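You operate a simulated robot arm through the tools that you are given. There is no shell and no other tool.

You run a simulated robot arm. Do the job below in one go: nothing can be reset, and whatever is moved stays where it is left.

TASK
Tip the water from the clear jug into the coffee maker's tank.
Fine: shut the lid, and put jug and filter bag back. Set down upright: clear jug.

Only the result counts: the job must be done as asked and must still hold three seconds after the hand-in. Knocking over, shifting, dropping, spilling or breaking anything else fails it. A push-on lid holds only when it is set on centred and level and pressed home; a screw cap is set on level and turned clockwise until tight.

THE ROBOT
A 7-joint arm with a two-finger parallel gripper, fixed in place. Base frame: the origin is on the floor under the middle of its stand, x ahead of it, y to its left, z up; the work surface is at about z = 0.74. Readings come in m, rad, newtons and seconds.
It reaches about 1.247 m from its shoulder. Its first joint turns from -2.304 to 2.304 rad. Payload 3.91 kg.
The tool frame sits at the grasp point between the pads (the TCP): z along the fingers, y along the line on which they close. The tips reach 0.03 m beyond it. Largest opening 0.11 m; finger width 0.02, thickness 0.01; the body of the gripper, 0.048 by 0.112 m, starts 0.055 m behind the TCP.
Orientation is that of the tool frame in the base frame, as a unit quaternion [x, y, z, w]. With the fingers straight down and closing along the base's y, the tool's x points along the base's -x, its y along +y and its z along -z.

THE INTERFACE
- The arm moves only by the tool arm_command. Its argument "motion" is a list of rows, each a list of 7 numbers: the shift along the tool's x, y, z in units of 150 mm (1.0 is 150 mm), then the turn, a rotation vector about the tool's x, y, z in units of 120 degrees (1.0 is 120 degrees), then the opening, from 0 (shut) to 1 (fully open). In form: [[dx, dy, dz, wx, wy, wz, hand], ...]. A call has 1 to 20 rows; each row is the pose to reach, as a shift and turn from the pose commanded when the call began, along the tool's axes at that moment. A call with a number of a shift or a turn outside -1 to 1 is refused whole. Each row takes 0.2 s and may step no farther than 0.05 m and 0.15 rad from the row before; otherwise, or with a gripper value out of range, the whole call is refused. A pose out of reach is approached as far as the arm can. The call stops where the force on the tool passes 40 N (or 10 N more than at its start, if that is more) or the arm is blocked; 0.2 s more then pass. The fingers move at their own pace (about 0.108 m/s each) and stop on an object; they squeeze with about 41 N. The grip force told is the motor's: it shows also when the fingers shut on nothing. Time passes only in rows, and 0.2 s behind the last, so rows that repeat a pose let the fingers close. The reply holds the time, the measured pose of the TCP, the force on the tool along the base axes, the opening and the grip force, in the units named above and with some noise, with the torque about the TCP (base axes, N m) and any sound that the robot's microphone picked up.
- Cameras (640 x 400 px; columns grow to the right, rows downward): "scene" is fixed at [0.3995, 0.5001, 1.589]; the picture's right is [-0.76, -0.65, 0.00], its down [-0.41, 0.48, -0.77] and it looks along [0.50, -0.59, -0.64] (base axes); focal length 214 px, centre (320, 200). "wrist" rides on the gripper at [0.072, 0.017, -0.103] in the tool frame; the picture's right is [-0.23, 0.97, 0.00], its down [-0.76, -0.18, -0.62] and it looks along [-0.61, -0.14, 0.78] (tool axes); focal length 222 px, centre (320, 200). There is no depth. A picture from a camera that has moved, and an enlarged one, comes with that camera's place and axes in the base frame and with its lens.
- get_image(camera): a new picture of that camera. It takes no simulated time.
- enlarge(camera, box): a new picture of the part [left, top, right, bottom] of that camera's present view, enlarged. It takes no simulated time.
- job_done(): hands the job in; it is judged then, once.

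Places have to be worked out from the pictures, the camera data and where the tool is seen. Open the gripper and draw the arm clear of the work before you hand the job in, unless the task says otherwise.

The tools are called after "Emit:" as a command line: name --pt "numbers of a row" for each row, then --argument value for the rest, lists and objects as JSON in quotes. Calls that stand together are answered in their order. arm_command: Moves the arm, as the interface text tells. Its arguments: {"type":"object","properties":{"motion":{"type":"array","items":{"type":"array","items":{"type":"number"}}}},"required":["motion"]} The other tools are called the same way: get_image (camera) takes a picture; enlarge (camera, box) takes an enlarged picture of a part of a camera's view; job_done () hands the job in.

At the start:

```text
time_s: 0.0
tool_pos: [0.7384, -0.0177, 1.4898]
orientation: [0.0, 1.0, 0.0, 0.0]
ft_force: [0.0, -0.3, -1.1]
ft_torque: [0.02, -0.04, 0.0]
width: 0.1102
gripper_force: 0.1
```

scene: 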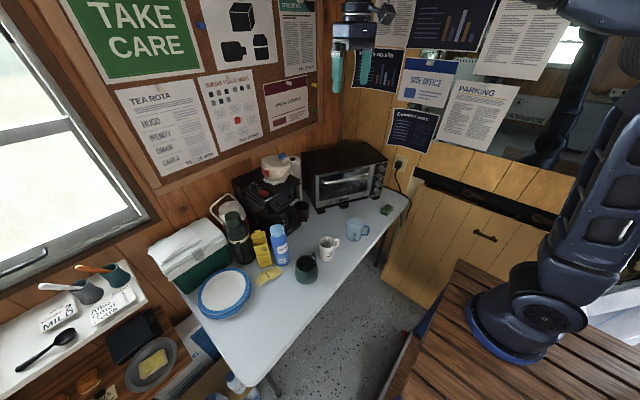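
wrist: 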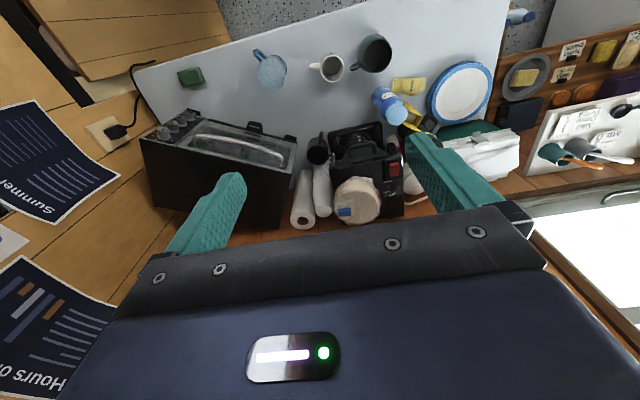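

I'll start by looking closer at the table with enlarged views from both cameras, before moving anything.

Emit:
enlarge --camera "scene" --box '[200, 130, 420, 270]'

Emit:
enlarge --camera "wrist" --box '[220, 30, 460, 240]'

Emit:
enlarge --camera "scene" --box '[220, 140, 320, 240]'

```text
2.86 times, centred on (310, 200) of scene
camera zoom: at [0.3995, 0.5001, 1.589], right [-0.76, -0.65, 0.0], down [-0.41, 0.48, -0.77], along [0.5, -0.59, -0.64], focal length 613 px, centre (349, 200)
```

zoom: 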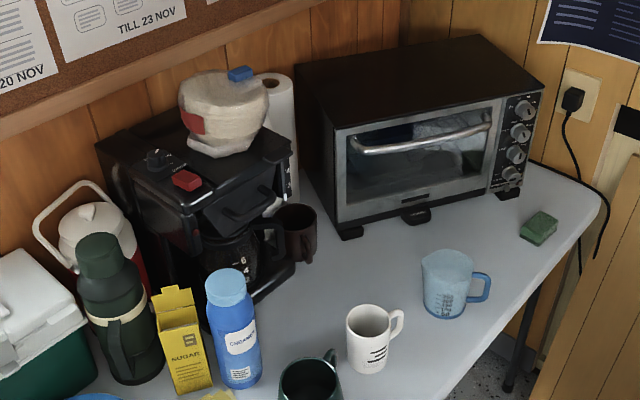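

```text
1.90 times, centred on (340, 135) of wrist
camera zoom: at [0.6671, -0.0008, 1.5935], right [0.23, 0.97, 0.0], down [0.76, -0.18, 0.62], along [0.61, -0.14, -0.78], focal length 423 px, centre (282, 324)
```

zoom: 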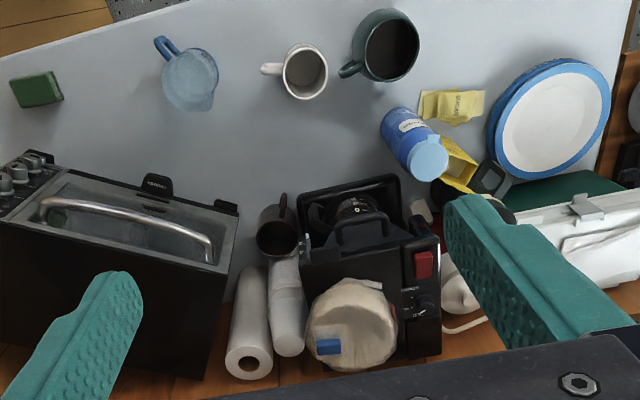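

```text
4.00 times, centred on (270, 190) of scene
camera zoom: at [0.3995, 0.5001, 1.589], right [-0.76, -0.65, 0.0], down [-0.41, 0.48, -0.77], along [0.5, -0.59, -0.64], focal length 858 px, centre (520, 240)
```

zoom: 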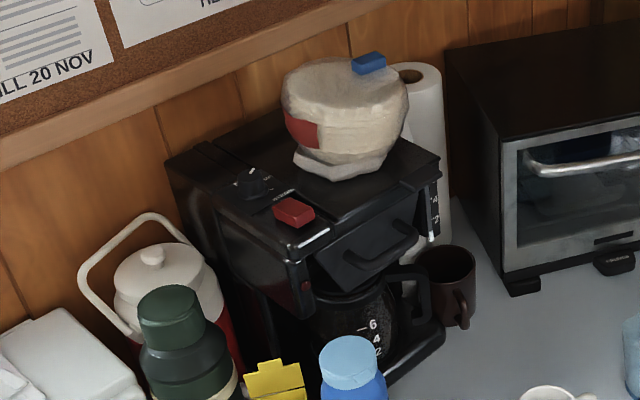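

The filter bag sits on top of the coffee maker at about (1.08, 0.05, 1.06), and the jug is near (0.74, -0.18). I'm moving the wrist camera closer to see how the lid is hinged.

Emit:
arm_command --pt "-0.18 0.18 0.06 0 0 0 1" --pt "-0.36 0.36 0.12 0 0 0 1" --pt "-0.54 0.54 0.19 0 0 0 1" --pt "-0.733 0.733 0.267 0 0 0 1"

Emit:
get_image --camera "wrist"

Emit:
get_image --camera "scene"

```text
time_s: 1.0
tool_pos: [0.8485, 0.0916, 1.4509]
orientation: [-0.001, 1.0, 0.0, 0.001]
ft_force: [0.1, -0.2, 0.5]
ft_torque: [0.02, -0.08, -0.01]
width: 0.11
gripper_force: 0.0
```

```text
taken
camera wrist: at [0.7766, 0.1084, 1.5553], right [0.23, 0.97, 0.0], down [0.76, -0.18, 0.62], along [0.61, -0.14, -0.78], focal length 222 px, centre (320, 200)
```

wrist: 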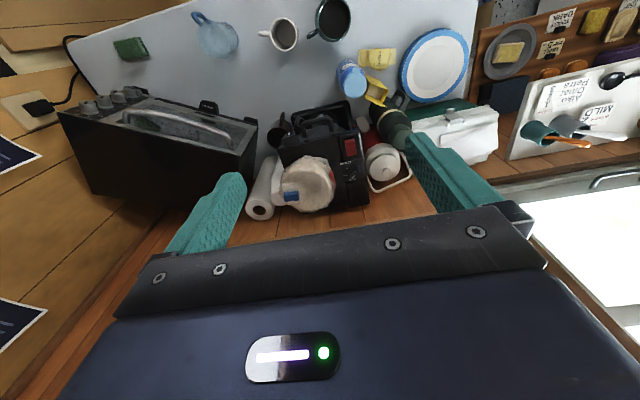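

```text
taken
```

scene: 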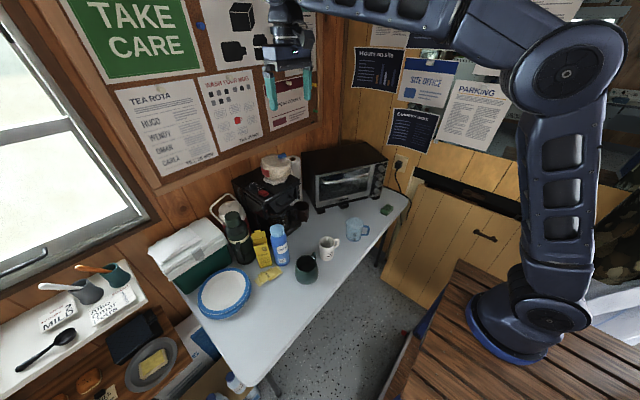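

The coffee maker is centred between the finger views now. I'll enlarge it to look for the tank lid and its hinge.

Emit:
enlarge --camera "wrist" --box '[235, 90, 395, 220]'

Emit:
enlarge --camera "scene" --box '[225, 150, 315, 206]'

Emit:
enlarge --camera "scene" --box '[320, 200, 400, 250]'

Emit:
enlarge --camera "wrist" --box '[180, 0, 260, 60]'

```text
3.08 times, centred on (315, 155) of wrist
camera zoom: at [0.7766, 0.1084, 1.5553], right [0.23, 0.97, 0.0], down [0.76, -0.18, 0.62], along [0.61, -0.14, -0.78], focal length 684 px, centre (335, 338)
```

zoom: 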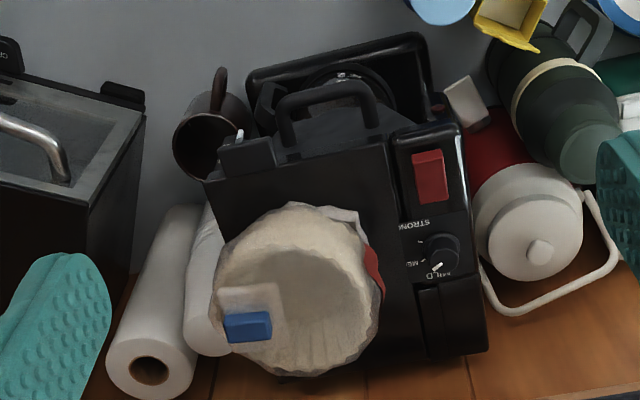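

```text
7.11 times, centred on (270, 178) of scene
camera zoom: at [0.3995, 0.5001, 1.589], right [-0.76, -0.65, 0.0], down [-0.41, 0.48, -0.77], along [0.5, -0.59, -0.64], focal length 1525 px, centre (676, 356)
```

zoom: 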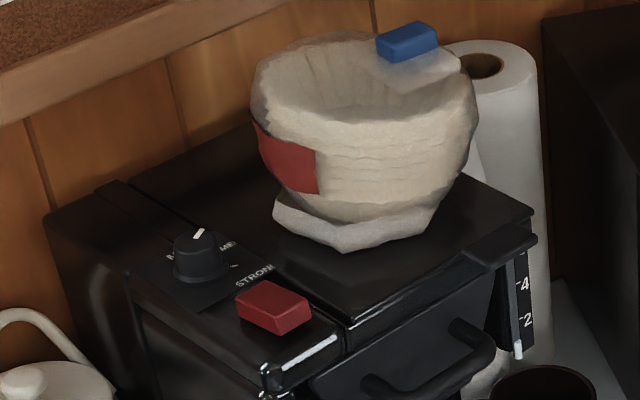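

```text
8.00 times, centred on (360, 225) of scene
camera zoom: at [0.3995, 0.5001, 1.589], right [-0.76, -0.65, 0.0], down [-0.41, 0.48, -0.77], along [0.5, -0.59, -0.64], focal length 1716 px, centre (0, 0)
```

zoom: 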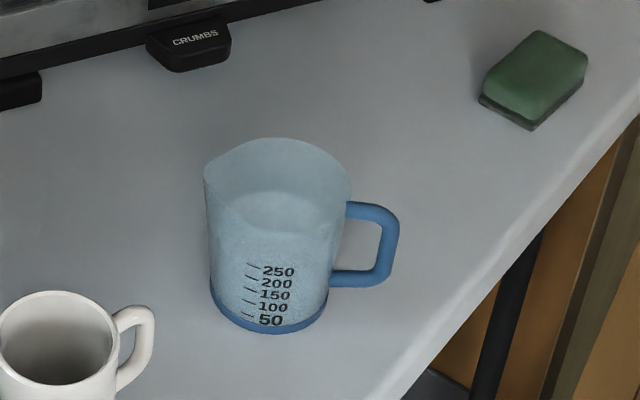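

```text
6.67 times, centred on (220, 30) of wrist
camera zoom: at [0.7766, 0.1084, 1.5553], right [0.23, 0.97, 0.0], down [0.76, -0.18, 0.62], along [0.61, -0.14, -0.78], focal length 1481 px, centre (987, 1333)
```

zoom: 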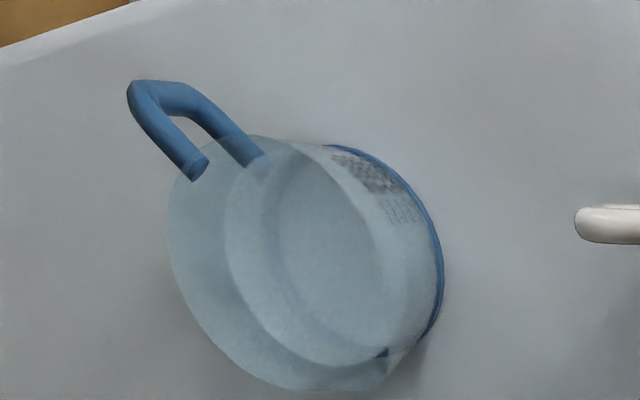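

The lid looks like the flat plate right of the control panel, about x 0.99–1.2, y -0.05–0.10, z≈1.04, with a tab at its front-right corner. I'm lowering the camera for a closer look at the bag, its clip and the tab.

Emit:
arm_command --pt "0 -0.13 0.3 0 0 0 1" --pt "0 -0.26 0.6 0 0 0 1" --pt "0 -0.4 0.9 0 0 0 1"

Emit:
get_image --camera "wrist"

Emit:
enlarge --camera "wrist" --box '[220, 60, 440, 220]'

```text
time_s: 1.8
tool_pos: [0.8494, 0.0325, 1.3136]
orientation: [0.0, 1.0, 0.0, 0.0]
ft_force: [-0.1, 0.1, 0.3]
ft_torque: [-0.04, 0.01, -0.03]
width: 0.1098
gripper_force: 0.0
```

```text
taken
camera wrist: at [0.7766, 0.0487, 1.4184], right [0.23, 0.97, 0.0], down [0.76, -0.18, 0.62], along [0.61, -0.14, -0.78], focal length 222 px, centre (320, 200)
```

wrist: 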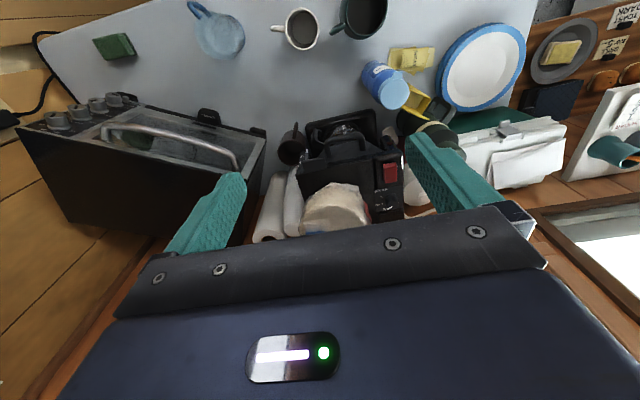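

```text
2.50 times, centred on (330, 140) of wrist
camera zoom: at [0.7766, 0.0487, 1.4184], right [0.23, 0.97, 0.0], down [0.76, -0.18, 0.62], along [0.61, -0.14, -0.78], focal length 555 px, centre (295, 350)
```

zoom: 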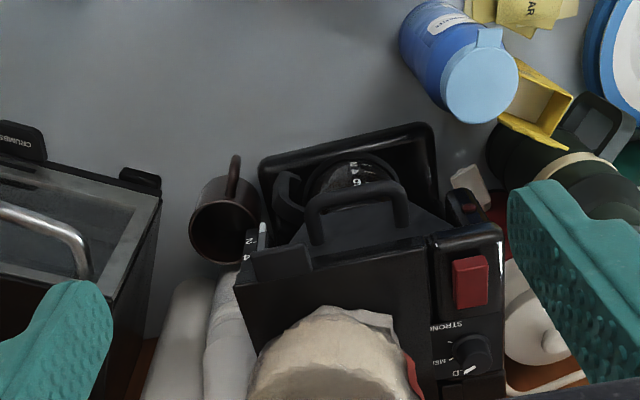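

The gripper hides the bag from here. I'm moving up and forward to look down on the bag, the clip and the rear of the lid.

Emit:
arm_command --pt "0 0.05 -0.3 0 0 0 1" --pt "-0.1 0.1 -0.6 0 0 0 1" --pt "-0.3 0.15 -0.8 0 0 0 1" --pt "-0.6 0.2 -0.9 0 0 0 1" --pt "-0.87 0.2 -1.0 0 0 0 1"

Emit:
enlarge --camera "wrist" --box '[220, 60, 420, 220]'

```text
time_s: 3.0
tool_pos: [0.9659, 0.0622, 1.4603]
orientation: [-0.001, 1.0, 0.0, 0.002]
ft_force: [-0.5, -0.2, 2.0]
ft_torque: [0.01, -0.08, 0.0]
width: 0.1098
gripper_force: 0.1
out of reach, approached as far as the arm can: row 5
```

```text
2.50 times, centred on (320, 140) of wrist
camera zoom: at [0.8929, 0.0788, 1.5633], right [0.23, 0.97, 0.0], down [0.76, -0.18, 0.63], along [0.61, -0.14, -0.78], focal length 555 px, centre (320, 350)
```

zoom: 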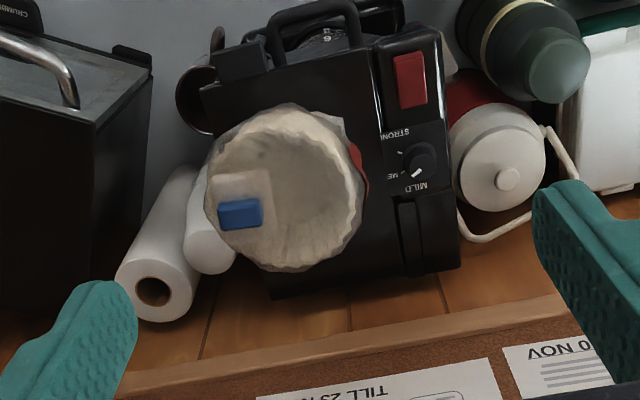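

The clip triangulates to about (1.070, -0.031, 1.14), its long side running along y, on the right of the bag's rim. I'm moving above it and turning the hand so the fingers close along x.

Emit:
arm_command --pt "0 -0.05 0.1 0 0 -0.065 1" --pt "-0.03 -0.1 0.25 0 0 -0.13 1" --pt "-0.07 -0.15 0.4 0 0 -0.195 1" --pt "-0.11 -0.2 0.55 0 0 -0.26 1" --pt "-0.15 -0.25 0.7 0 0 -0.325 1" --pt "-0.19 -0.3 0.85 0 0 -0.39 1" --pt "-0.23 -0.35 1.0 0 0 -0.455 1" --pt "-0.27 -0.4 1.0 0 0 -0.52 1" --pt "-0.31 -0.45 1.0 0 0 -0.585 1" --pt "-0.35 -0.5 1.0 0 0 -0.65 1" --pt "-0.39 -0.55 1.0 0 0 -0.7 1" --pt "-0.43 -0.6 1.0 0 0 -0.75 1"

Emit:
get_image --camera "wrist"

Emit:
get_image --camera "scene"

```text
time_s: 5.6
tool_pos: [1.0326, -0.0297, 1.3086]
orientation: [0.707, -0.707, -0.001, -0.001]
ft_force: [-0.5, -0.7, -0.4]
ft_torque: [-0.02, 0.02, -0.03]
width: 0.1098
gripper_force: 0.1
```

```text
taken
camera wrist: at [1.0153, -0.1008, 1.4123], right [-0.97, 0.23, 0.0], down [0.18, 0.76, 0.62], along [0.14, 0.61, -0.78], focal length 222 px, centre (320, 200)
```

wrist: 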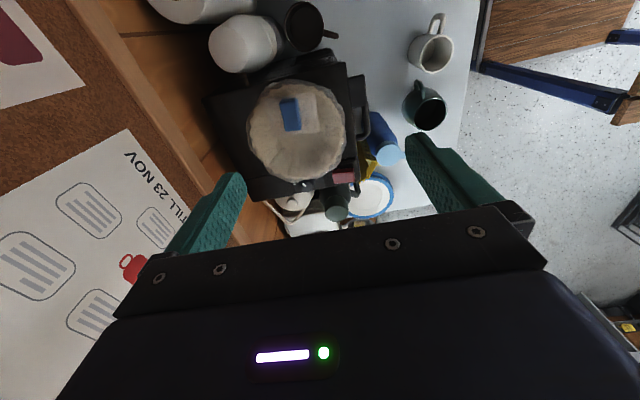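

```text
taken
```

scene: 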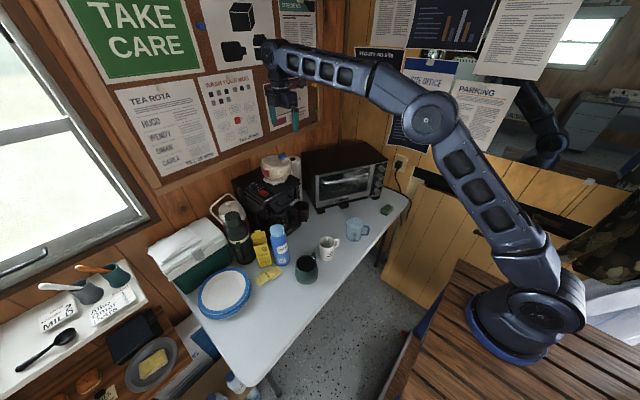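

The hand is turned and the clip is in view at roughly (291, 115). I'll enlarge it to get its place and heading.

Emit:
enlarge --camera "wrist" --box '[235, 60, 375, 200]'

```text
2.86 times, centred on (305, 130) of wrist
camera zoom: at [1.0153, -0.1008, 1.4123], right [-0.97, 0.23, 0.0], down [0.18, 0.76, 0.62], along [0.14, 0.61, -0.78], focal length 635 px, centre (363, 400)
```

zoom: 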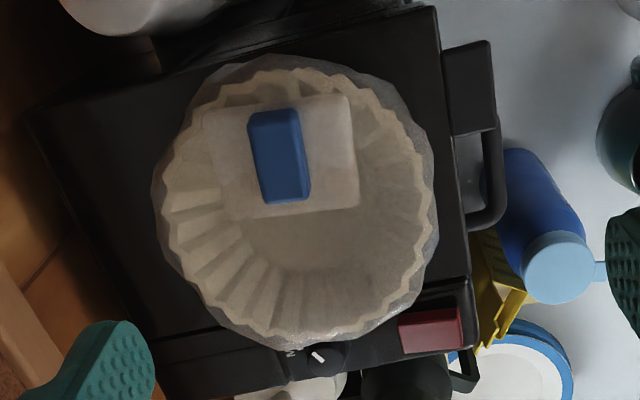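

The clip's top sits at about (1.070, -0.027), close to aligned with y. I'm zooming the scene camera in to judge how high it stands above the flap.

Emit:
enlarge --camera "scene" --box '[255, 148, 303, 190]'

Emit:
enlarge --camera "scene" --box '[268, 148, 292, 163]'

```text
9.52 times, centred on (279, 169) of scene
camera zoom: at [0.3995, 0.5001, 1.589], right [-0.76, -0.65, 0.0], down [-0.41, 0.48, -0.77], along [0.5, -0.59, -0.64], focal length 2043 px, centre (710, 495)
```

zoom: 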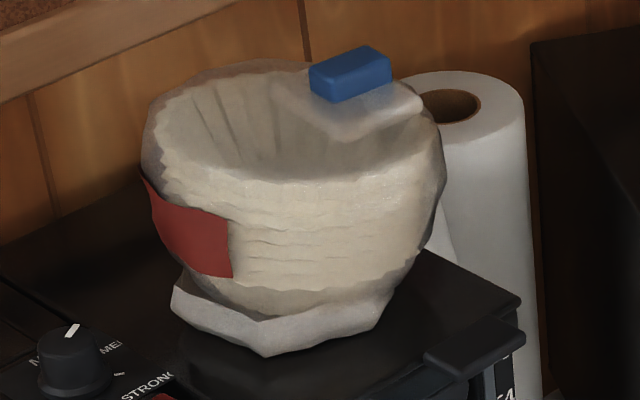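

```text
16.00 times, centred on (280, 156) of scene
camera zoom: at [0.3995, 0.5001, 1.589], right [-0.76, -0.65, 0.0], down [-0.41, 0.48, -0.77], along [0.5, -0.59, -0.64], focal length 3432 px, centre (960, 912)
```

zoom: 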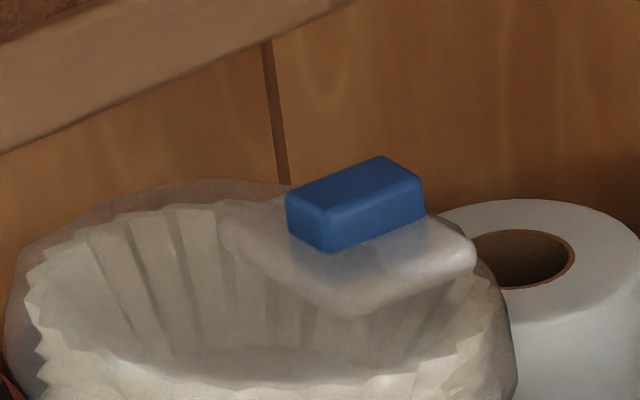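

The clip is roughly 36 x 18 x 13 mm, with its top near z 1.147. I'm centring over it, narrowing the opening and going down to just above it.

Emit:
arm_command --pt "-0.033 -0.243 0.0 0 0 0.033 0.4" --pt "-0.033 -0.243 0.25 0 0 0.033 0.4" --pt "-0.033 -0.243 0.5 0 0 0.033 0.4" --pt "-0.033 -0.243 0.733 0 0 0.033 0.4"

Emit:
get_image --camera "wrist"

Emit:
enlarge --camera "scene" --box '[255, 120, 315, 165]'

```text
time_s: 6.6
tool_pos: [1.0687, -0.0239, 1.199]
orientation: [-0.682, 0.732, -0.001, 0.001]
ft_force: [-0.1, 0.5, -0.5]
ft_torque: [0.01, -0.01, -0.04]
width: 0.0439
gripper_force: 0.1
```

```text
taken
camera wrist: at [1.0465, -0.0941, 1.3033], right [-0.96, 0.29, 0.0], down [0.23, 0.75, 0.62], along [0.18, 0.6, -0.78], focal length 222 px, centre (320, 200)
```

wrist: 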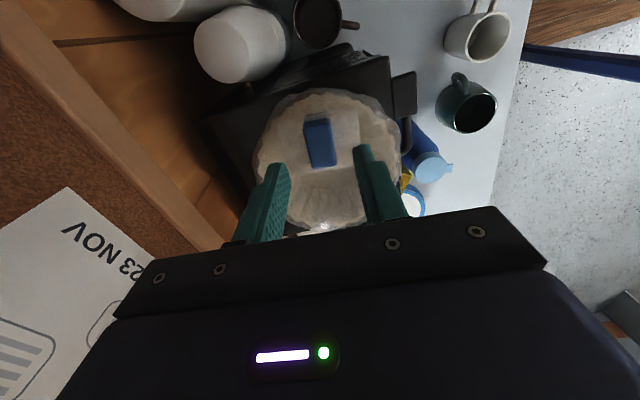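

```text
8.89 times, centred on (285, 142) of scene
camera zoom: at [0.3995, 0.5001, 1.589], right [-0.76, -0.65, 0.0], down [-0.41, 0.48, -0.77], along [0.5, -0.59, -0.64], focal length 1906 px, centre (631, 711)
```

zoom: 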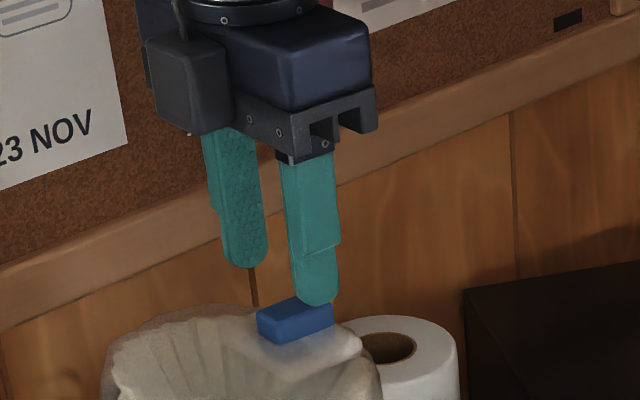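

The fingers straddle the clip and the aim point should fall near (319, 147). I'll zoom in to check the heading and centring before the last descent.

Emit:
enlarge --camera "wrist" --box '[250, 90, 410, 210]'

```text
3.33 times, centred on (330, 150) of wrist
camera zoom: at [1.0465, -0.0941, 1.3033], right [-0.96, 0.29, 0.0], down [0.23, 0.75, 0.62], along [0.18, 0.6, -0.78], focal length 740 px, centre (287, 367)
```

zoom: 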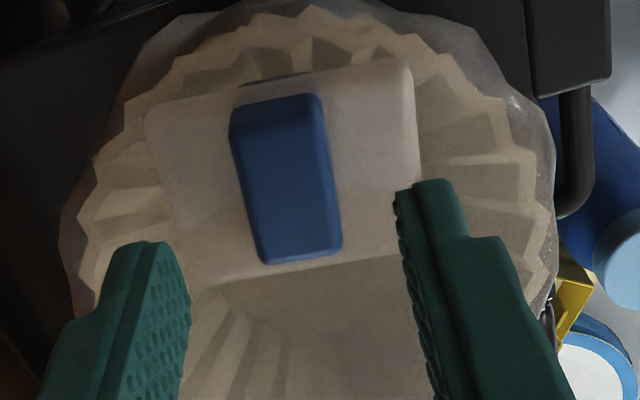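

Centring is good to about 2 mm. I'm descending so the tips come level with the clip's sides, with a small yaw trim.

Emit:
arm_command --pt "0 0.012 0.1 0 0 0.02 0.4" --pt "0 0.012 0.18 0 0 0.02 0.4" --pt "0 0.012 0.22 0 0 0.02 0.4"

Emit:
enlarge --camera "scene" --box '[265, 135, 305, 165]'

Emit:
enlarge --camera "wrist" --box '[250, 90, 410, 210]'

```text
time_s: 7.4
tool_pos: [1.0665, -0.0237, 1.1659]
orientation: [-0.666, 0.746, 0.001, 0.0]
ft_force: [-0.1, -0.2, 0.2]
ft_torque: [0.0, -0.02, -0.03]
width: 0.0439
gripper_force: 0.2
```

```text
13.33 times, centred on (285, 150) of scene
camera zoom: at [0.3995, 0.5001, 1.589], right [-0.76, -0.65, 0.0], down [-0.41, 0.48, -0.77], along [0.5, -0.59, -0.64], focal length 2860 px, centre (787, 867)
```

zoom: 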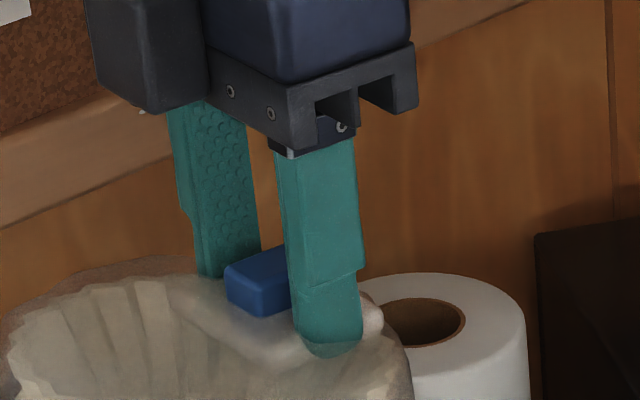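

```text
3.33 times, centred on (330, 150) of wrist
camera zoom: at [1.0416, -0.0937, 1.2694], right [-0.94, 0.33, 0.0], down [0.26, 0.74, 0.62], along [0.21, 0.59, -0.78], focal length 740 px, centre (287, 367)
```

zoom: 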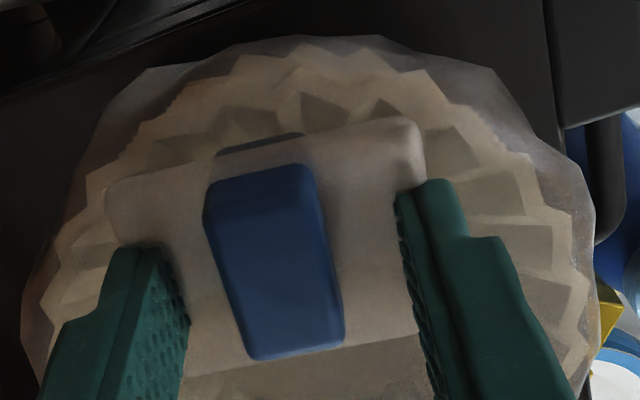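

No contact force yet and the tips are beside the clip. I'm going 2 mm lower and closing on it.

Emit:
arm_command --pt "0 0 0.014 0 0 0 0.4" --pt "0 0 0.014 0 0 0 0.25" --pt "0 0 0.014 0 0 0 0.1" --pt "0 0 0.014 0 0 0 0.0" --pt "0 0 0.014 0 0 0 0.0" --pt "0 0 0.014 0 0 0 0.0"

Emit:
enlarge --camera "scene" --box '[255, 135, 305, 190]'

Emit:
enlarge --camera "wrist" --box '[250, 90, 410, 210]'

```text
time_s: 8.8
tool_pos: [1.0654, -0.0241, 1.1632]
orientation: [-0.666, 0.746, 0.001, -0.001]
ft_force: [0.4, 0.2, 0.5]
ft_torque: [-0.04, 0.01, 0.01]
width: 0.0192
gripper_force: 40.2
```

```text
7.27 times, centred on (280, 162) of scene
camera zoom: at [0.3995, 0.5001, 1.589], right [-0.76, -0.65, 0.0], down [-0.41, 0.48, -0.77], along [0.5, -0.59, -0.64], focal length 1560 px, centre (611, 473)
```

zoom: 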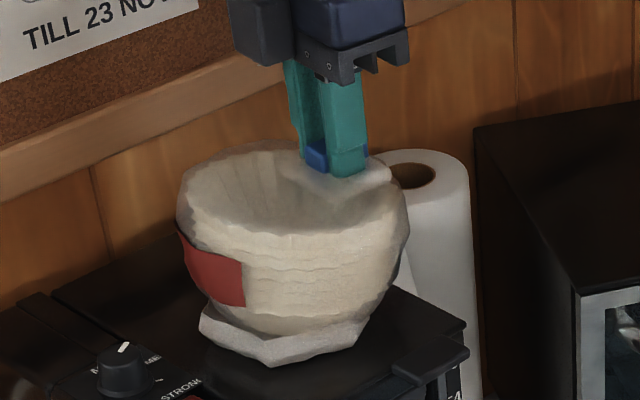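

```text
3.33 times, centred on (330, 150) of wrist
camera zoom: at [1.042, -0.0934, 1.267], right [-0.94, 0.33, 0.0], down [0.26, 0.74, 0.62], along [0.21, 0.59, -0.78], focal length 740 px, centre (287, 367)
```

zoom: 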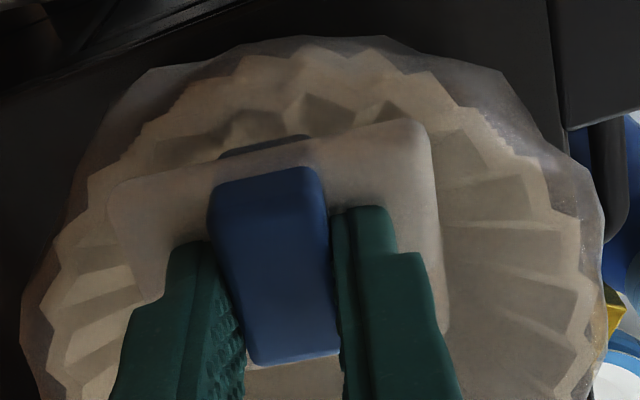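

The grip is firm at 19 mm, so I note the grasp pose for putting the bag back: (1.0654, -0.0241, 1.1632). I'm lifting it slowly by 3 cm.

Emit:
arm_command --pt "0 0 -0.04 0 0 0 0.0" --pt "0 0 -0.09 0 0 0 0.0" --pt "0 0 -0.15 0 0 0 0.0" --pt "0 0 -0.2 0 0 0 0.0" --pt "0 0 -0.2 0 0 0 0.0"

Emit:
enlarge --camera "scene" --box '[245, 125, 315, 190]'

Emit:
get_image --camera "wrist"

```text
time_s: 10.0
tool_pos: [1.066, -0.023, 1.1932]
orientation: [-0.667, 0.745, 0.0, 0.0]
ft_force: [0.0, 1.2, -1.3]
ft_torque: [-0.04, 0.01, 0.01]
width: 0.019
gripper_force: 40.9
```

```text
6.15 times, centred on (280, 158) of scene
camera zoom: at [0.3995, 0.5001, 1.589], right [-0.76, -0.65, 0.0], down [-0.41, 0.48, -0.77], along [0.5, -0.59, -0.64], focal length 1320 px, centre (566, 462)
```

zoom: 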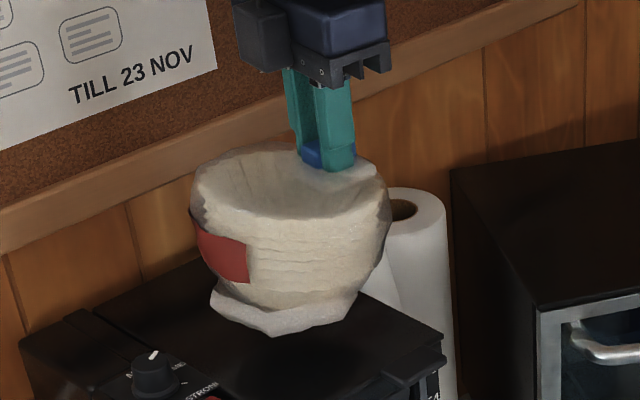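

```text
taken
camera wrist: at [1.042, -0.093, 1.297], right [-0.94, 0.33, 0.0], down [0.26, 0.74, 0.62], along [0.21, 0.59, -0.78], focal length 222 px, centre (320, 200)
```

wrist: 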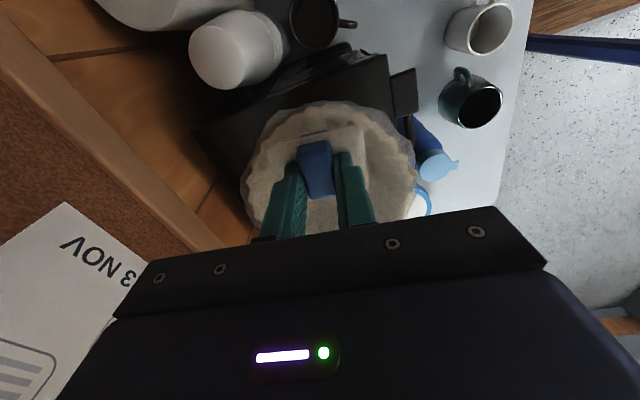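

The bag hangs level and weighs about 0.13 kg. I'm raising it clear and carrying it back toward the free patch of table near (0.875, -0.085).

Emit:
arm_command --pt "0 0 -0.13 0 0 0 0" --pt "0 0 -0.26 0 0 0 0" --pt "0 0 -0.38 0 0 0 0" --pt "0.119 0.18 -0.38 0 0 0 0" --pt "0.238 0.36 -0.38 0 0 0 0" --pt "0.357 0.54 -0.38 0 0 0 0" --pt "0.476 0.72 -0.38 0 0 0 0" --pt "0.595 0.9 -0.38 0 0 0 0" --pt "0.595 0.9 -0.38 0 0 0 0"

Emit:
get_image --camera "scene"

Emit:
get_image --camera "wrist"

```text
time_s: 12.0
tool_pos: [0.9225, -0.0972, 1.2501]
orientation: [-0.668, 0.744, -0.001, 0.0]
ft_force: [0.2, 0.7, -0.1]
ft_torque: [-0.03, 0.02, -0.01]
width: 0.0192
gripper_force: 41.4
```

```text
taken
```

scene: 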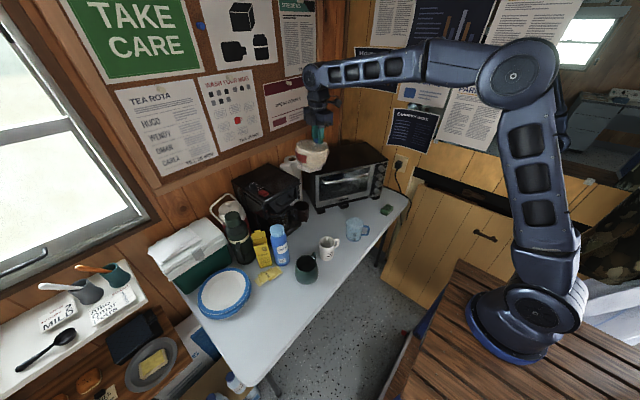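

```text
taken
camera wrist: at [0.8976, -0.1669, 1.3544], right [-0.94, 0.33, 0.0], down [0.26, 0.74, 0.62], along [0.21, 0.59, -0.78], focal length 222 px, centre (320, 200)
```

wrist: 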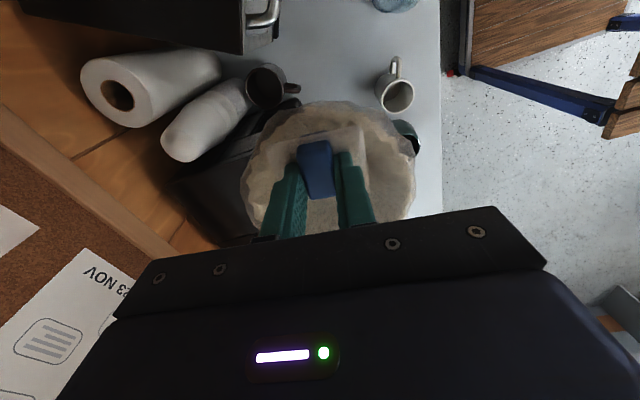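

The bag is clear of the machine, so the bare lid can be seen now. I'll look closely at it before carrying on.

Emit:
enlarge --camera "scene" --box '[225, 155, 315, 215]'

Emit:
enlarge --camera "scene" --box '[270, 180, 370, 250]'

```text
6.67 times, centred on (270, 185) of scene
camera zoom: at [0.3995, 0.5001, 1.589], right [-0.76, -0.65, 0.0], down [-0.41, 0.48, -0.77], along [0.5, -0.59, -0.64], focal length 1430 px, centre (653, 300)
```

zoom: 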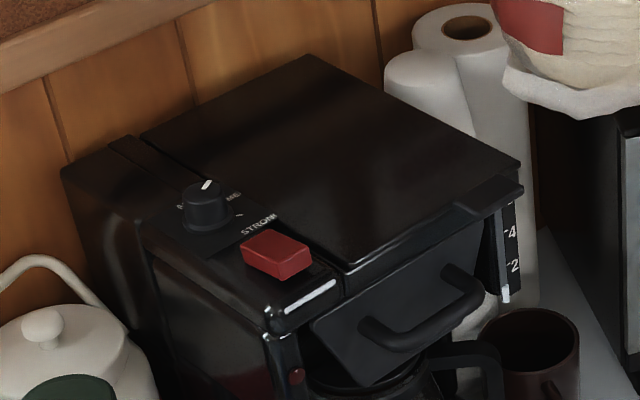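

```text
5.71 times, centred on (320, 215) of scene
camera zoom: at [0.3995, 0.5001, 1.589], right [-0.76, -0.65, 0.0], down [-0.41, 0.48, -0.77], along [0.5, -0.59, -0.64], focal length 1226 px, centre (320, 114)
```

zoom: 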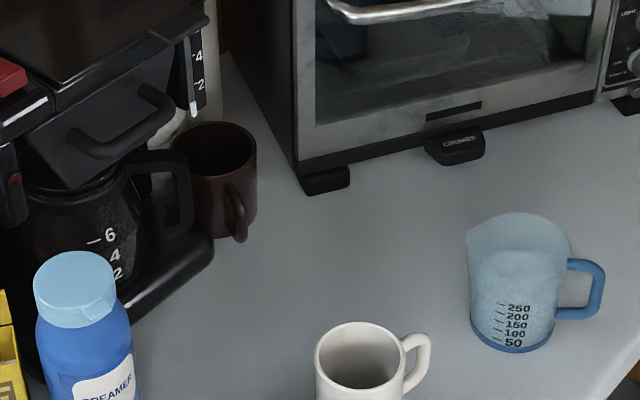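

The lid is a plate about 0.22 x 0.15 m with a tab on the front edge at the right, which suggests a rear hinge near x≈1.215. I'm carrying on with the bag toward its temporary place and starting down.

Emit:
arm_command --pt "0.1 0.15 0 0 0 0 0" --pt "0.193 0.297 0.0 0 0 0 0" --pt "0.193 0.297 0.2 0 0 0 0" --pt "0.193 0.297 0.4 0 0 0 0" --pt "0.193 0.297 0.6 0 0 0 0" --pt "0.193 0.297 0.8 0 0 0 0" --pt "0.193 0.297 1.0 0 0 0 0"

Emit:
arm_command --pt "0 0 0.2 0 0 0 0" --pt "0 0 0.4 0 0 0 0" --pt "0 0 0.6 0 0 0 0" --pt "0 0 0.8 0 0 0 0" --pt "0 0 1.0 0 0 0 0"

Emit:
get_image --camera "scene"

Emit:
get_image --camera "wrist"

```text
time_s: 13.6
tool_pos: [0.8751, -0.1204, 1.1011]
orientation: [-0.666, 0.746, 0.0, 0.0]
ft_force: [0.4, 0.3, -0.5]
ft_torque: [-0.06, 0.0, -0.01]
width: 0.019
gripper_force: 40.5
```

```text
time_s: 14.8
tool_pos: [0.8752, -0.1197, 0.9512]
orientation: [-0.666, 0.746, 0.001, 0.0]
ft_force: [0.8, 0.5, -0.5]
ft_torque: [-0.04, 0.0, -0.02]
width: 0.0187
gripper_force: 41.3
```

```text
taken
```

scene: 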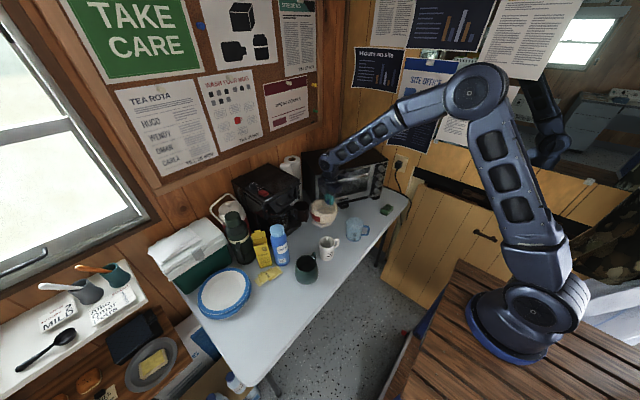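

```text
taken
camera wrist: at [0.8507, -0.1902, 1.0547], right [-0.94, 0.33, 0.0], down [0.26, 0.74, 0.62], along [0.21, 0.59, -0.78], focal length 222 px, centre (320, 200)
```

wrist: 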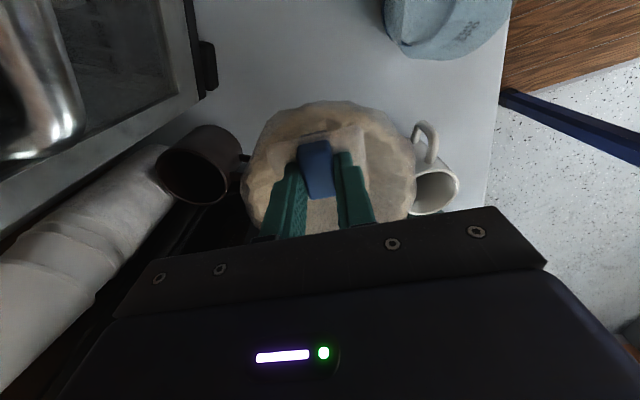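

The bag bottom should be about 9 cm above the table. I'll check clearance to the white mug's handle before lowering it.

Emit:
enlarge --camera "scene" --box '[280, 180, 380, 260]'

Emit:
enlarge --camera "wrist" --box '[220, 60, 480, 230]'

```text
5.00 times, centred on (330, 220) of scene
camera zoom: at [0.3995, 0.5001, 1.589], right [-0.76, -0.65, 0.0], down [-0.41, 0.48, -0.77], along [0.5, -0.59, -0.64], focal length 1072 px, centre (270, 100)
```

zoom: 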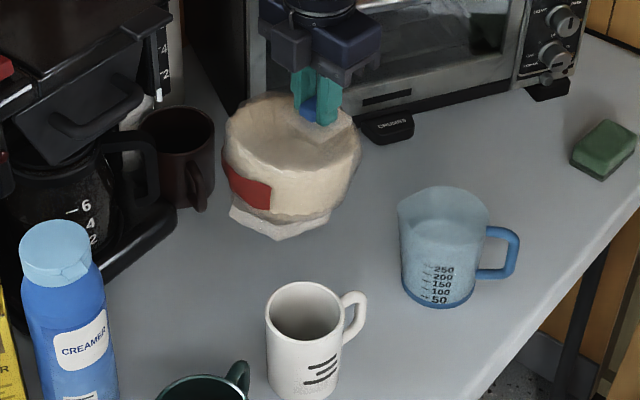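

```text
2.35 times, centred on (350, 145) of wrist
camera zoom: at [0.8507, -0.1902, 1.0547], right [-0.94, 0.33, 0.0], down [0.26, 0.74, 0.62], along [0.21, 0.59, -0.78], focal length 523 px, centre (249, 329)
```

zoom: 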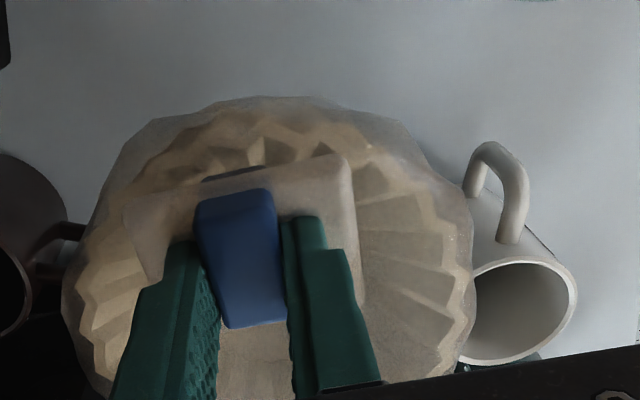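

There's about 5 cm of clearance to the mug handle. I'm lowering to just above the expected contact height, around TCP z 0.863.

Emit:
arm_command --pt "0 0 0.15 0 0 0 0" --pt "0 0 0.3 0 0 0 0" --pt "0 0 0.43 0 0 0 0" --pt "0 0 0.53 0 0 0 0" --pt "0 0 0.53 0 0 0 0"

Emit:
enlarge --camera "scene" --box '[290, 190, 350, 240]'

```text
time_s: 16.0
tool_pos: [0.8753, -0.1193, 0.8703]
orientation: [-0.667, 0.745, 0.0, 0.0]
ft_force: [-0.7, -0.8, -0.4]
ft_torque: [0.0, -0.02, -0.01]
width: 0.0191
gripper_force: 41.3
```

```text
8.00 times, centred on (320, 215) of scene
camera zoom: at [0.3995, 0.5001, 1.589], right [-0.76, -0.65, 0.0], down [-0.41, 0.48, -0.77], along [0.5, -0.59, -0.64], focal length 1716 px, centre (320, 80)
```

zoom: 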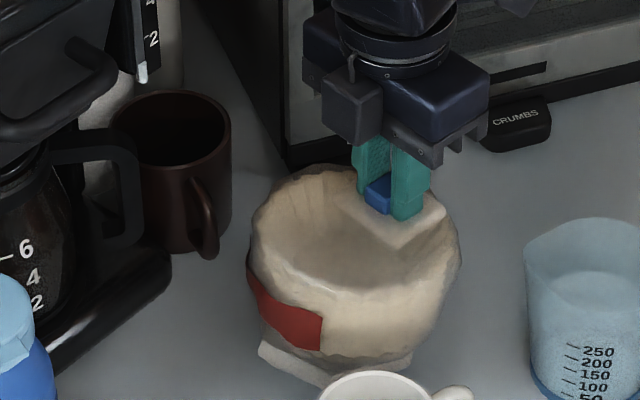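

No contact yet. I'm going down in small steps and watching the force.

Emit:
arm_command --pt "0 0 0.02 0 0 0 0" --pt "0 0 0.035 0 0 0 0" --pt "0 0 0.035 0 0 0 0"

Emit:
arm_command --pt "0 0 0.013 0 0 0 0" --pt "0 0 0.013 0 0 0 0"

Emit:
arm_command --pt "0 0 0.01 0 0 0 0" --pt "0 0 0.01 0 0 0 0"

```text
time_s: 16.8
tool_pos: [0.8754, -0.12, 0.8655]
orientation: [-0.666, 0.746, 0.0, 0.0]
ft_force: [-0.3, -0.2, 0.1]
ft_torque: [-0.03, 0.02, 0.01]
width: 0.0187
gripper_force: 40.9
```

```text
time_s: 17.4
tool_pos: [0.8762, -0.1213, 0.864]
orientation: [-0.666, 0.746, 0.0, 0.001]
ft_force: [0.8, 0.2, -1.1]
ft_torque: [0.0, 0.01, -0.01]
width: 0.0188
gripper_force: 41.0
```

```text
time_s: 18.0
tool_pos: [0.876, -0.1209, 0.8624]
orientation: [-0.666, 0.746, 0.001, 0.0]
ft_force: [-0.5, 0.3, -0.2]
ft_torque: [-0.03, 0.0, 0.01]
width: 0.0189
gripper_force: 41.2
```

Still no clear contact, so I continue down in 2 mm steps.

Emit:
arm_command --pt "0 0 0.013 0 0 0 0" --pt "0 0 0.013 0 0 0 0"

Emit:
arm_command --pt "0 0 0.013 0 0 0 0" --pt "0 0 0.013 0 0 0 0"

Emit:
enlarge --camera "scene" --box '[290, 190, 350, 240]'

```text
time_s: 18.6
tool_pos: [0.8744, -0.1211, 0.8598]
orientation: [-0.666, 0.746, 0.0, 0.0]
ft_force: [-0.4, 0.2, -0.6]
ft_torque: [0.0, -0.01, -0.03]
width: 0.019
gripper_force: 41.1
```

```text
time_s: 19.2
tool_pos: [0.8746, -0.1208, 0.8588]
orientation: [-0.666, 0.746, 0.0, 0.0]
ft_force: [0.3, 0.9, -1.1]
ft_torque: [0.0, 0.02, 0.01]
width: 0.019
gripper_force: 41.0
```

```text
8.00 times, centred on (320, 215) of scene
camera zoom: at [0.3995, 0.5001, 1.589], right [-0.76, -0.65, 0.0], down [-0.41, 0.48, -0.77], along [0.5, -0.59, -0.64], focal length 1716 px, centre (320, 80)
```

zoom: 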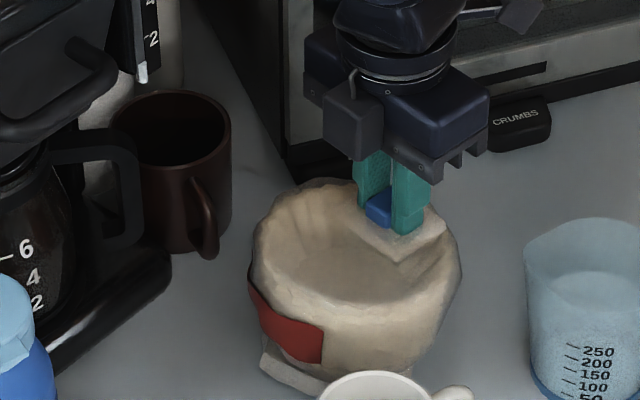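

Still free. I'm carrying on down in 2 mm steps.

Emit:
arm_command --pt "0 0 0.013 0 0 0 0" --pt "0 0 0.013 0 0 0 0"

Emit:
arm_command --pt "0 0 0.013 0 0 0 0" --pt "0 0 0.013 0 0 0 0"

Emit:
arm_command --pt "0 0 0.013 0 0 0 0" --pt "0 0 0.013 0 0 0 0"

Emit:
enlarge --camera "scene" --box '[290, 190, 350, 240]'

```text
time_s: 19.8
tool_pos: [0.8764, -0.1202, 0.8566]
orientation: [-0.666, 0.746, 0.0, 0.001]
ft_force: [0.8, -0.3, -0.5]
ft_torque: [-0.02, -0.02, 0.04]
width: 0.0191
gripper_force: 40.7
```

```text
time_s: 20.4
tool_pos: [0.8766, -0.1201, 0.8549]
orientation: [-0.667, 0.745, 0.0, 0.0]
ft_force: [0.4, 1.2, -0.9]
ft_torque: [-0.01, 0.02, -0.01]
width: 0.019
gripper_force: 41.2
```

```text
time_s: 21.0
tool_pos: [0.8752, -0.1216, 0.8531]
orientation: [-0.666, 0.746, -0.001, 0.0]
ft_force: [-0.4, -0.4, -0.1]
ft_torque: [0.03, -0.01, 0.03]
width: 0.0191
gripper_force: 40.8
```

```text
8.00 times, centred on (320, 215) of scene
camera zoom: at [0.3995, 0.5001, 1.589], right [-0.76, -0.65, 0.0], down [-0.41, 0.48, -0.77], along [0.5, -0.59, -0.64], focal length 1716 px, centre (320, 80)
```

zoom: 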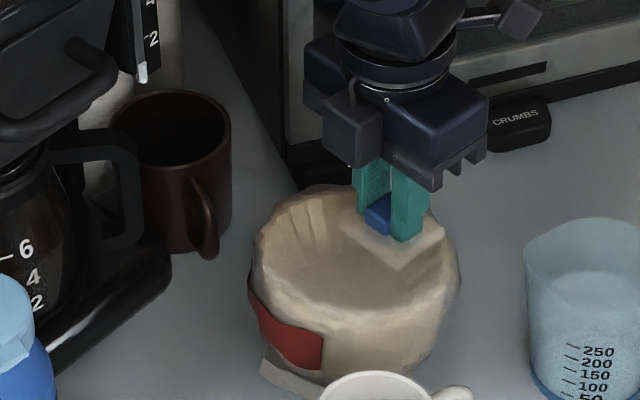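

Torque about x has changed sign and the vertical force is near zero, so the bag is touching the table. One more millimetre to confirm, then release.

Emit:
arm_command --pt "0 0 0.007 0 0 0 0" --pt "0 0 0.007 0 0 0 0"

```text
time_s: 21.6
tool_pos: [0.875, -0.121, 0.8527]
orientation: [-0.668, 0.744, -0.001, 0.0]
ft_force: [-2.1, -0.8, 15.0]
ft_torque: [0.7, 0.03, 0.05]
width: 0.0191
gripper_force: 41.2
```

Firm contact at z≈0.853. I'm easing off half a millimetre and opening the fingers.

Emit:
arm_command --pt "0 0 -0.005 0 0 0 0" --pt "0 0 -0.005 0 0 0 0.1" --pt "0 0 -0.005 0 0 0 0.25" --pt "0 0 -0.005 0 0 0 0.4" --pt "0 0 -0.005 0 0 0 0.4" --pt "0 0 -0.005 0 0 0 0.4"

Emit:
arm_command --pt "0 0 -0.1 0 0 0 0.4" --pt "0 0 -0.25 0 0 0 0.4" --pt "0 0 -0.5 0 0 0 0.4" --pt "0 0 -0.75 0 0 0 0.4" --pt "0 0 -1.0 0 0 0 0.4"

Emit:
get_image --camera "wrist"

Emit:
enlarge --camera "scene" --box '[280, 180, 380, 260]'

```text
time_s: 23.0
tool_pos: [0.8744, -0.1195, 0.8521]
orientation: [-0.666, 0.746, 0.001, 0.0]
ft_force: [0.4, 0.0, 0.4]
ft_torque: [-0.02, 0.02, 0.01]
width: 0.0439
gripper_force: 0.0
```

```text
time_s: 24.2
tool_pos: [0.8744, -0.1217, 1.0026]
orientation: [-0.666, 0.746, -0.001, 0.0]
ft_force: [0.4, 0.7, -0.1]
ft_torque: [0.04, 0.02, 0.01]
width: 0.0439
gripper_force: 0.1
```

```text
taken
camera wrist: at [0.8493, -0.1913, 1.106], right [-0.94, 0.33, 0.0], down [0.26, 0.74, 0.62], along [0.21, 0.59, -0.78], focal length 222 px, centre (320, 200)
```

wrist: 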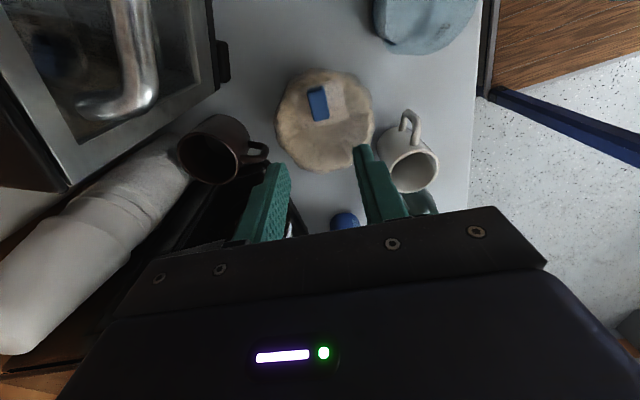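

```text
5.00 times, centred on (330, 220) of scene
camera zoom: at [0.3995, 0.5001, 1.589], right [-0.76, -0.65, 0.0], down [-0.41, 0.48, -0.77], along [0.5, -0.59, -0.64], focal length 1072 px, centre (270, 100)
```

zoom: 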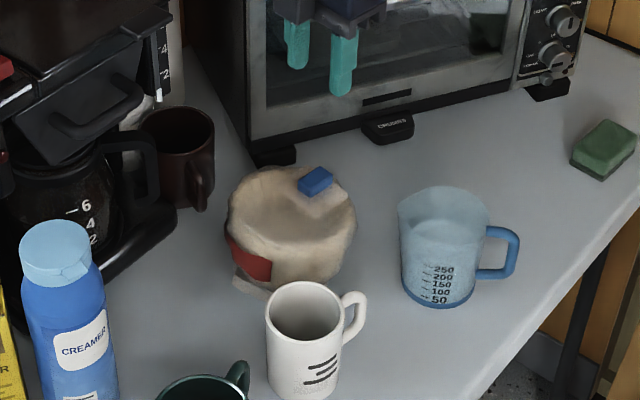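

The bag stands safely on the table; its regrasp pose is (0.8747, -0.1205, 0.8525). Next I'm raising the arm and turning the gripper to point forward with the camera on top, to inspect the lid and test that posture.

Emit:
arm_command --pt "0 0 -0.3 0 0 0 0.4" --pt "0 0 -0.6 0 0 0 0.4" --pt "0 0 -0.9 0 0 0 0.3"

Emit:
arm_command --pt "-0.04 0.03 -0.05 0.0411 0.0367 -0.0411 0" --pt "-0.08 0.06 -0.1 0.0821 0.0735 -0.0821 0" --pt "-0.12 0.09 -0.15 0.1232 0.1102 -0.1232 0" --pt "-0.17 0.12 -0.2 0.1643 0.1469 -0.1643 0" --pt "-0.21 0.14 -0.25 0.2053 0.1837 -0.2053 0" --pt "-0.25 0.17 -0.3 0.2464 0.2204 -0.2464 0" --pt "-0.29 0.2 -0.35 0.2875 0.2571 -0.2875 0" --pt "-0.33 0.23 -0.4 0.3285 0.2939 -0.3285 0" --pt "-0.37 0.26 -0.45 0.3696 0.3306 -0.3696 0" --pt "-0.42 0.29 -0.5 0.4107 0.3673 -0.4107 0" --pt "-0.46 0.32 -0.55 0.4517 0.4041 -0.4517 0" --pt "-0.5 0.34 -0.6 0.4928 0.4408 -0.4928 0" --pt "-0.54 0.37 -0.65 0.5339 0.4775 -0.5339 0" --pt "-0.58 0.4 -0.7 0.5749 0.5143 -0.5749 0" --pt "-0.623 0.431 -0.75 0.616 0.551 -0.616 0"

Emit:
get_image --camera "wrist"

Emit:
get_image --camera "scene"

```text
time_s: 25.0
tool_pos: [0.876, -0.1215, 1.1363]
orientation: [-0.667, 0.745, 0.001, 0.0]
ft_force: [1.0, 0.7, -0.1]
ft_torque: [0.04, 0.04, 0.03]
width: 0.033
gripper_force: 0.1
```

```text
time_s: 28.4
tool_pos: [0.8116, 0.0766, 1.2325]
orientation: [0.723, 0.037, 0.689, -0.044]
ft_force: [-0.8, -0.2, 1.3]
ft_torque: [0.0, 0.06, -0.07]
width: 0.0003
gripper_force: 37.6
out of reach, approached as far as the arm can: row 15
stopped in row 15: the arm was blocked; the commanded pose is now the measured one
```

```text
taken
camera wrist: at [0.7141, 0.047, 1.3101], right [0.1, -0.97, -0.24], down [-0.68, 0.11, -0.73], along [0.73, 0.23, -0.64], focal length 222 px, centre (320, 200)
```

wrist: 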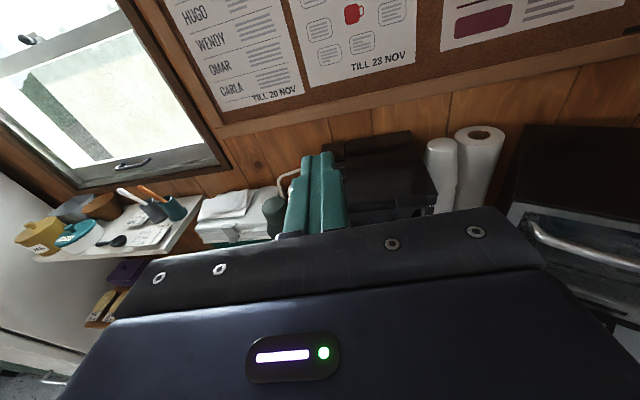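

```text
taken
```

scene: 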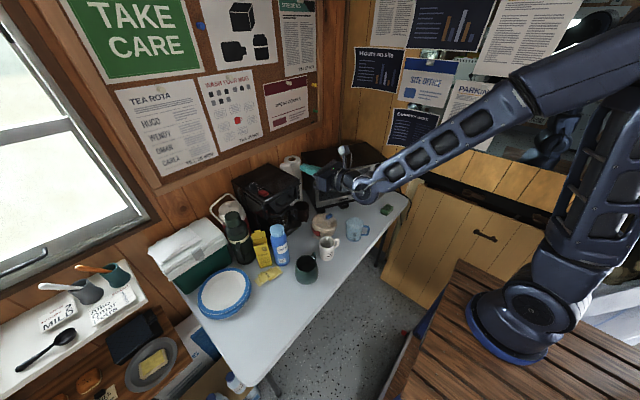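

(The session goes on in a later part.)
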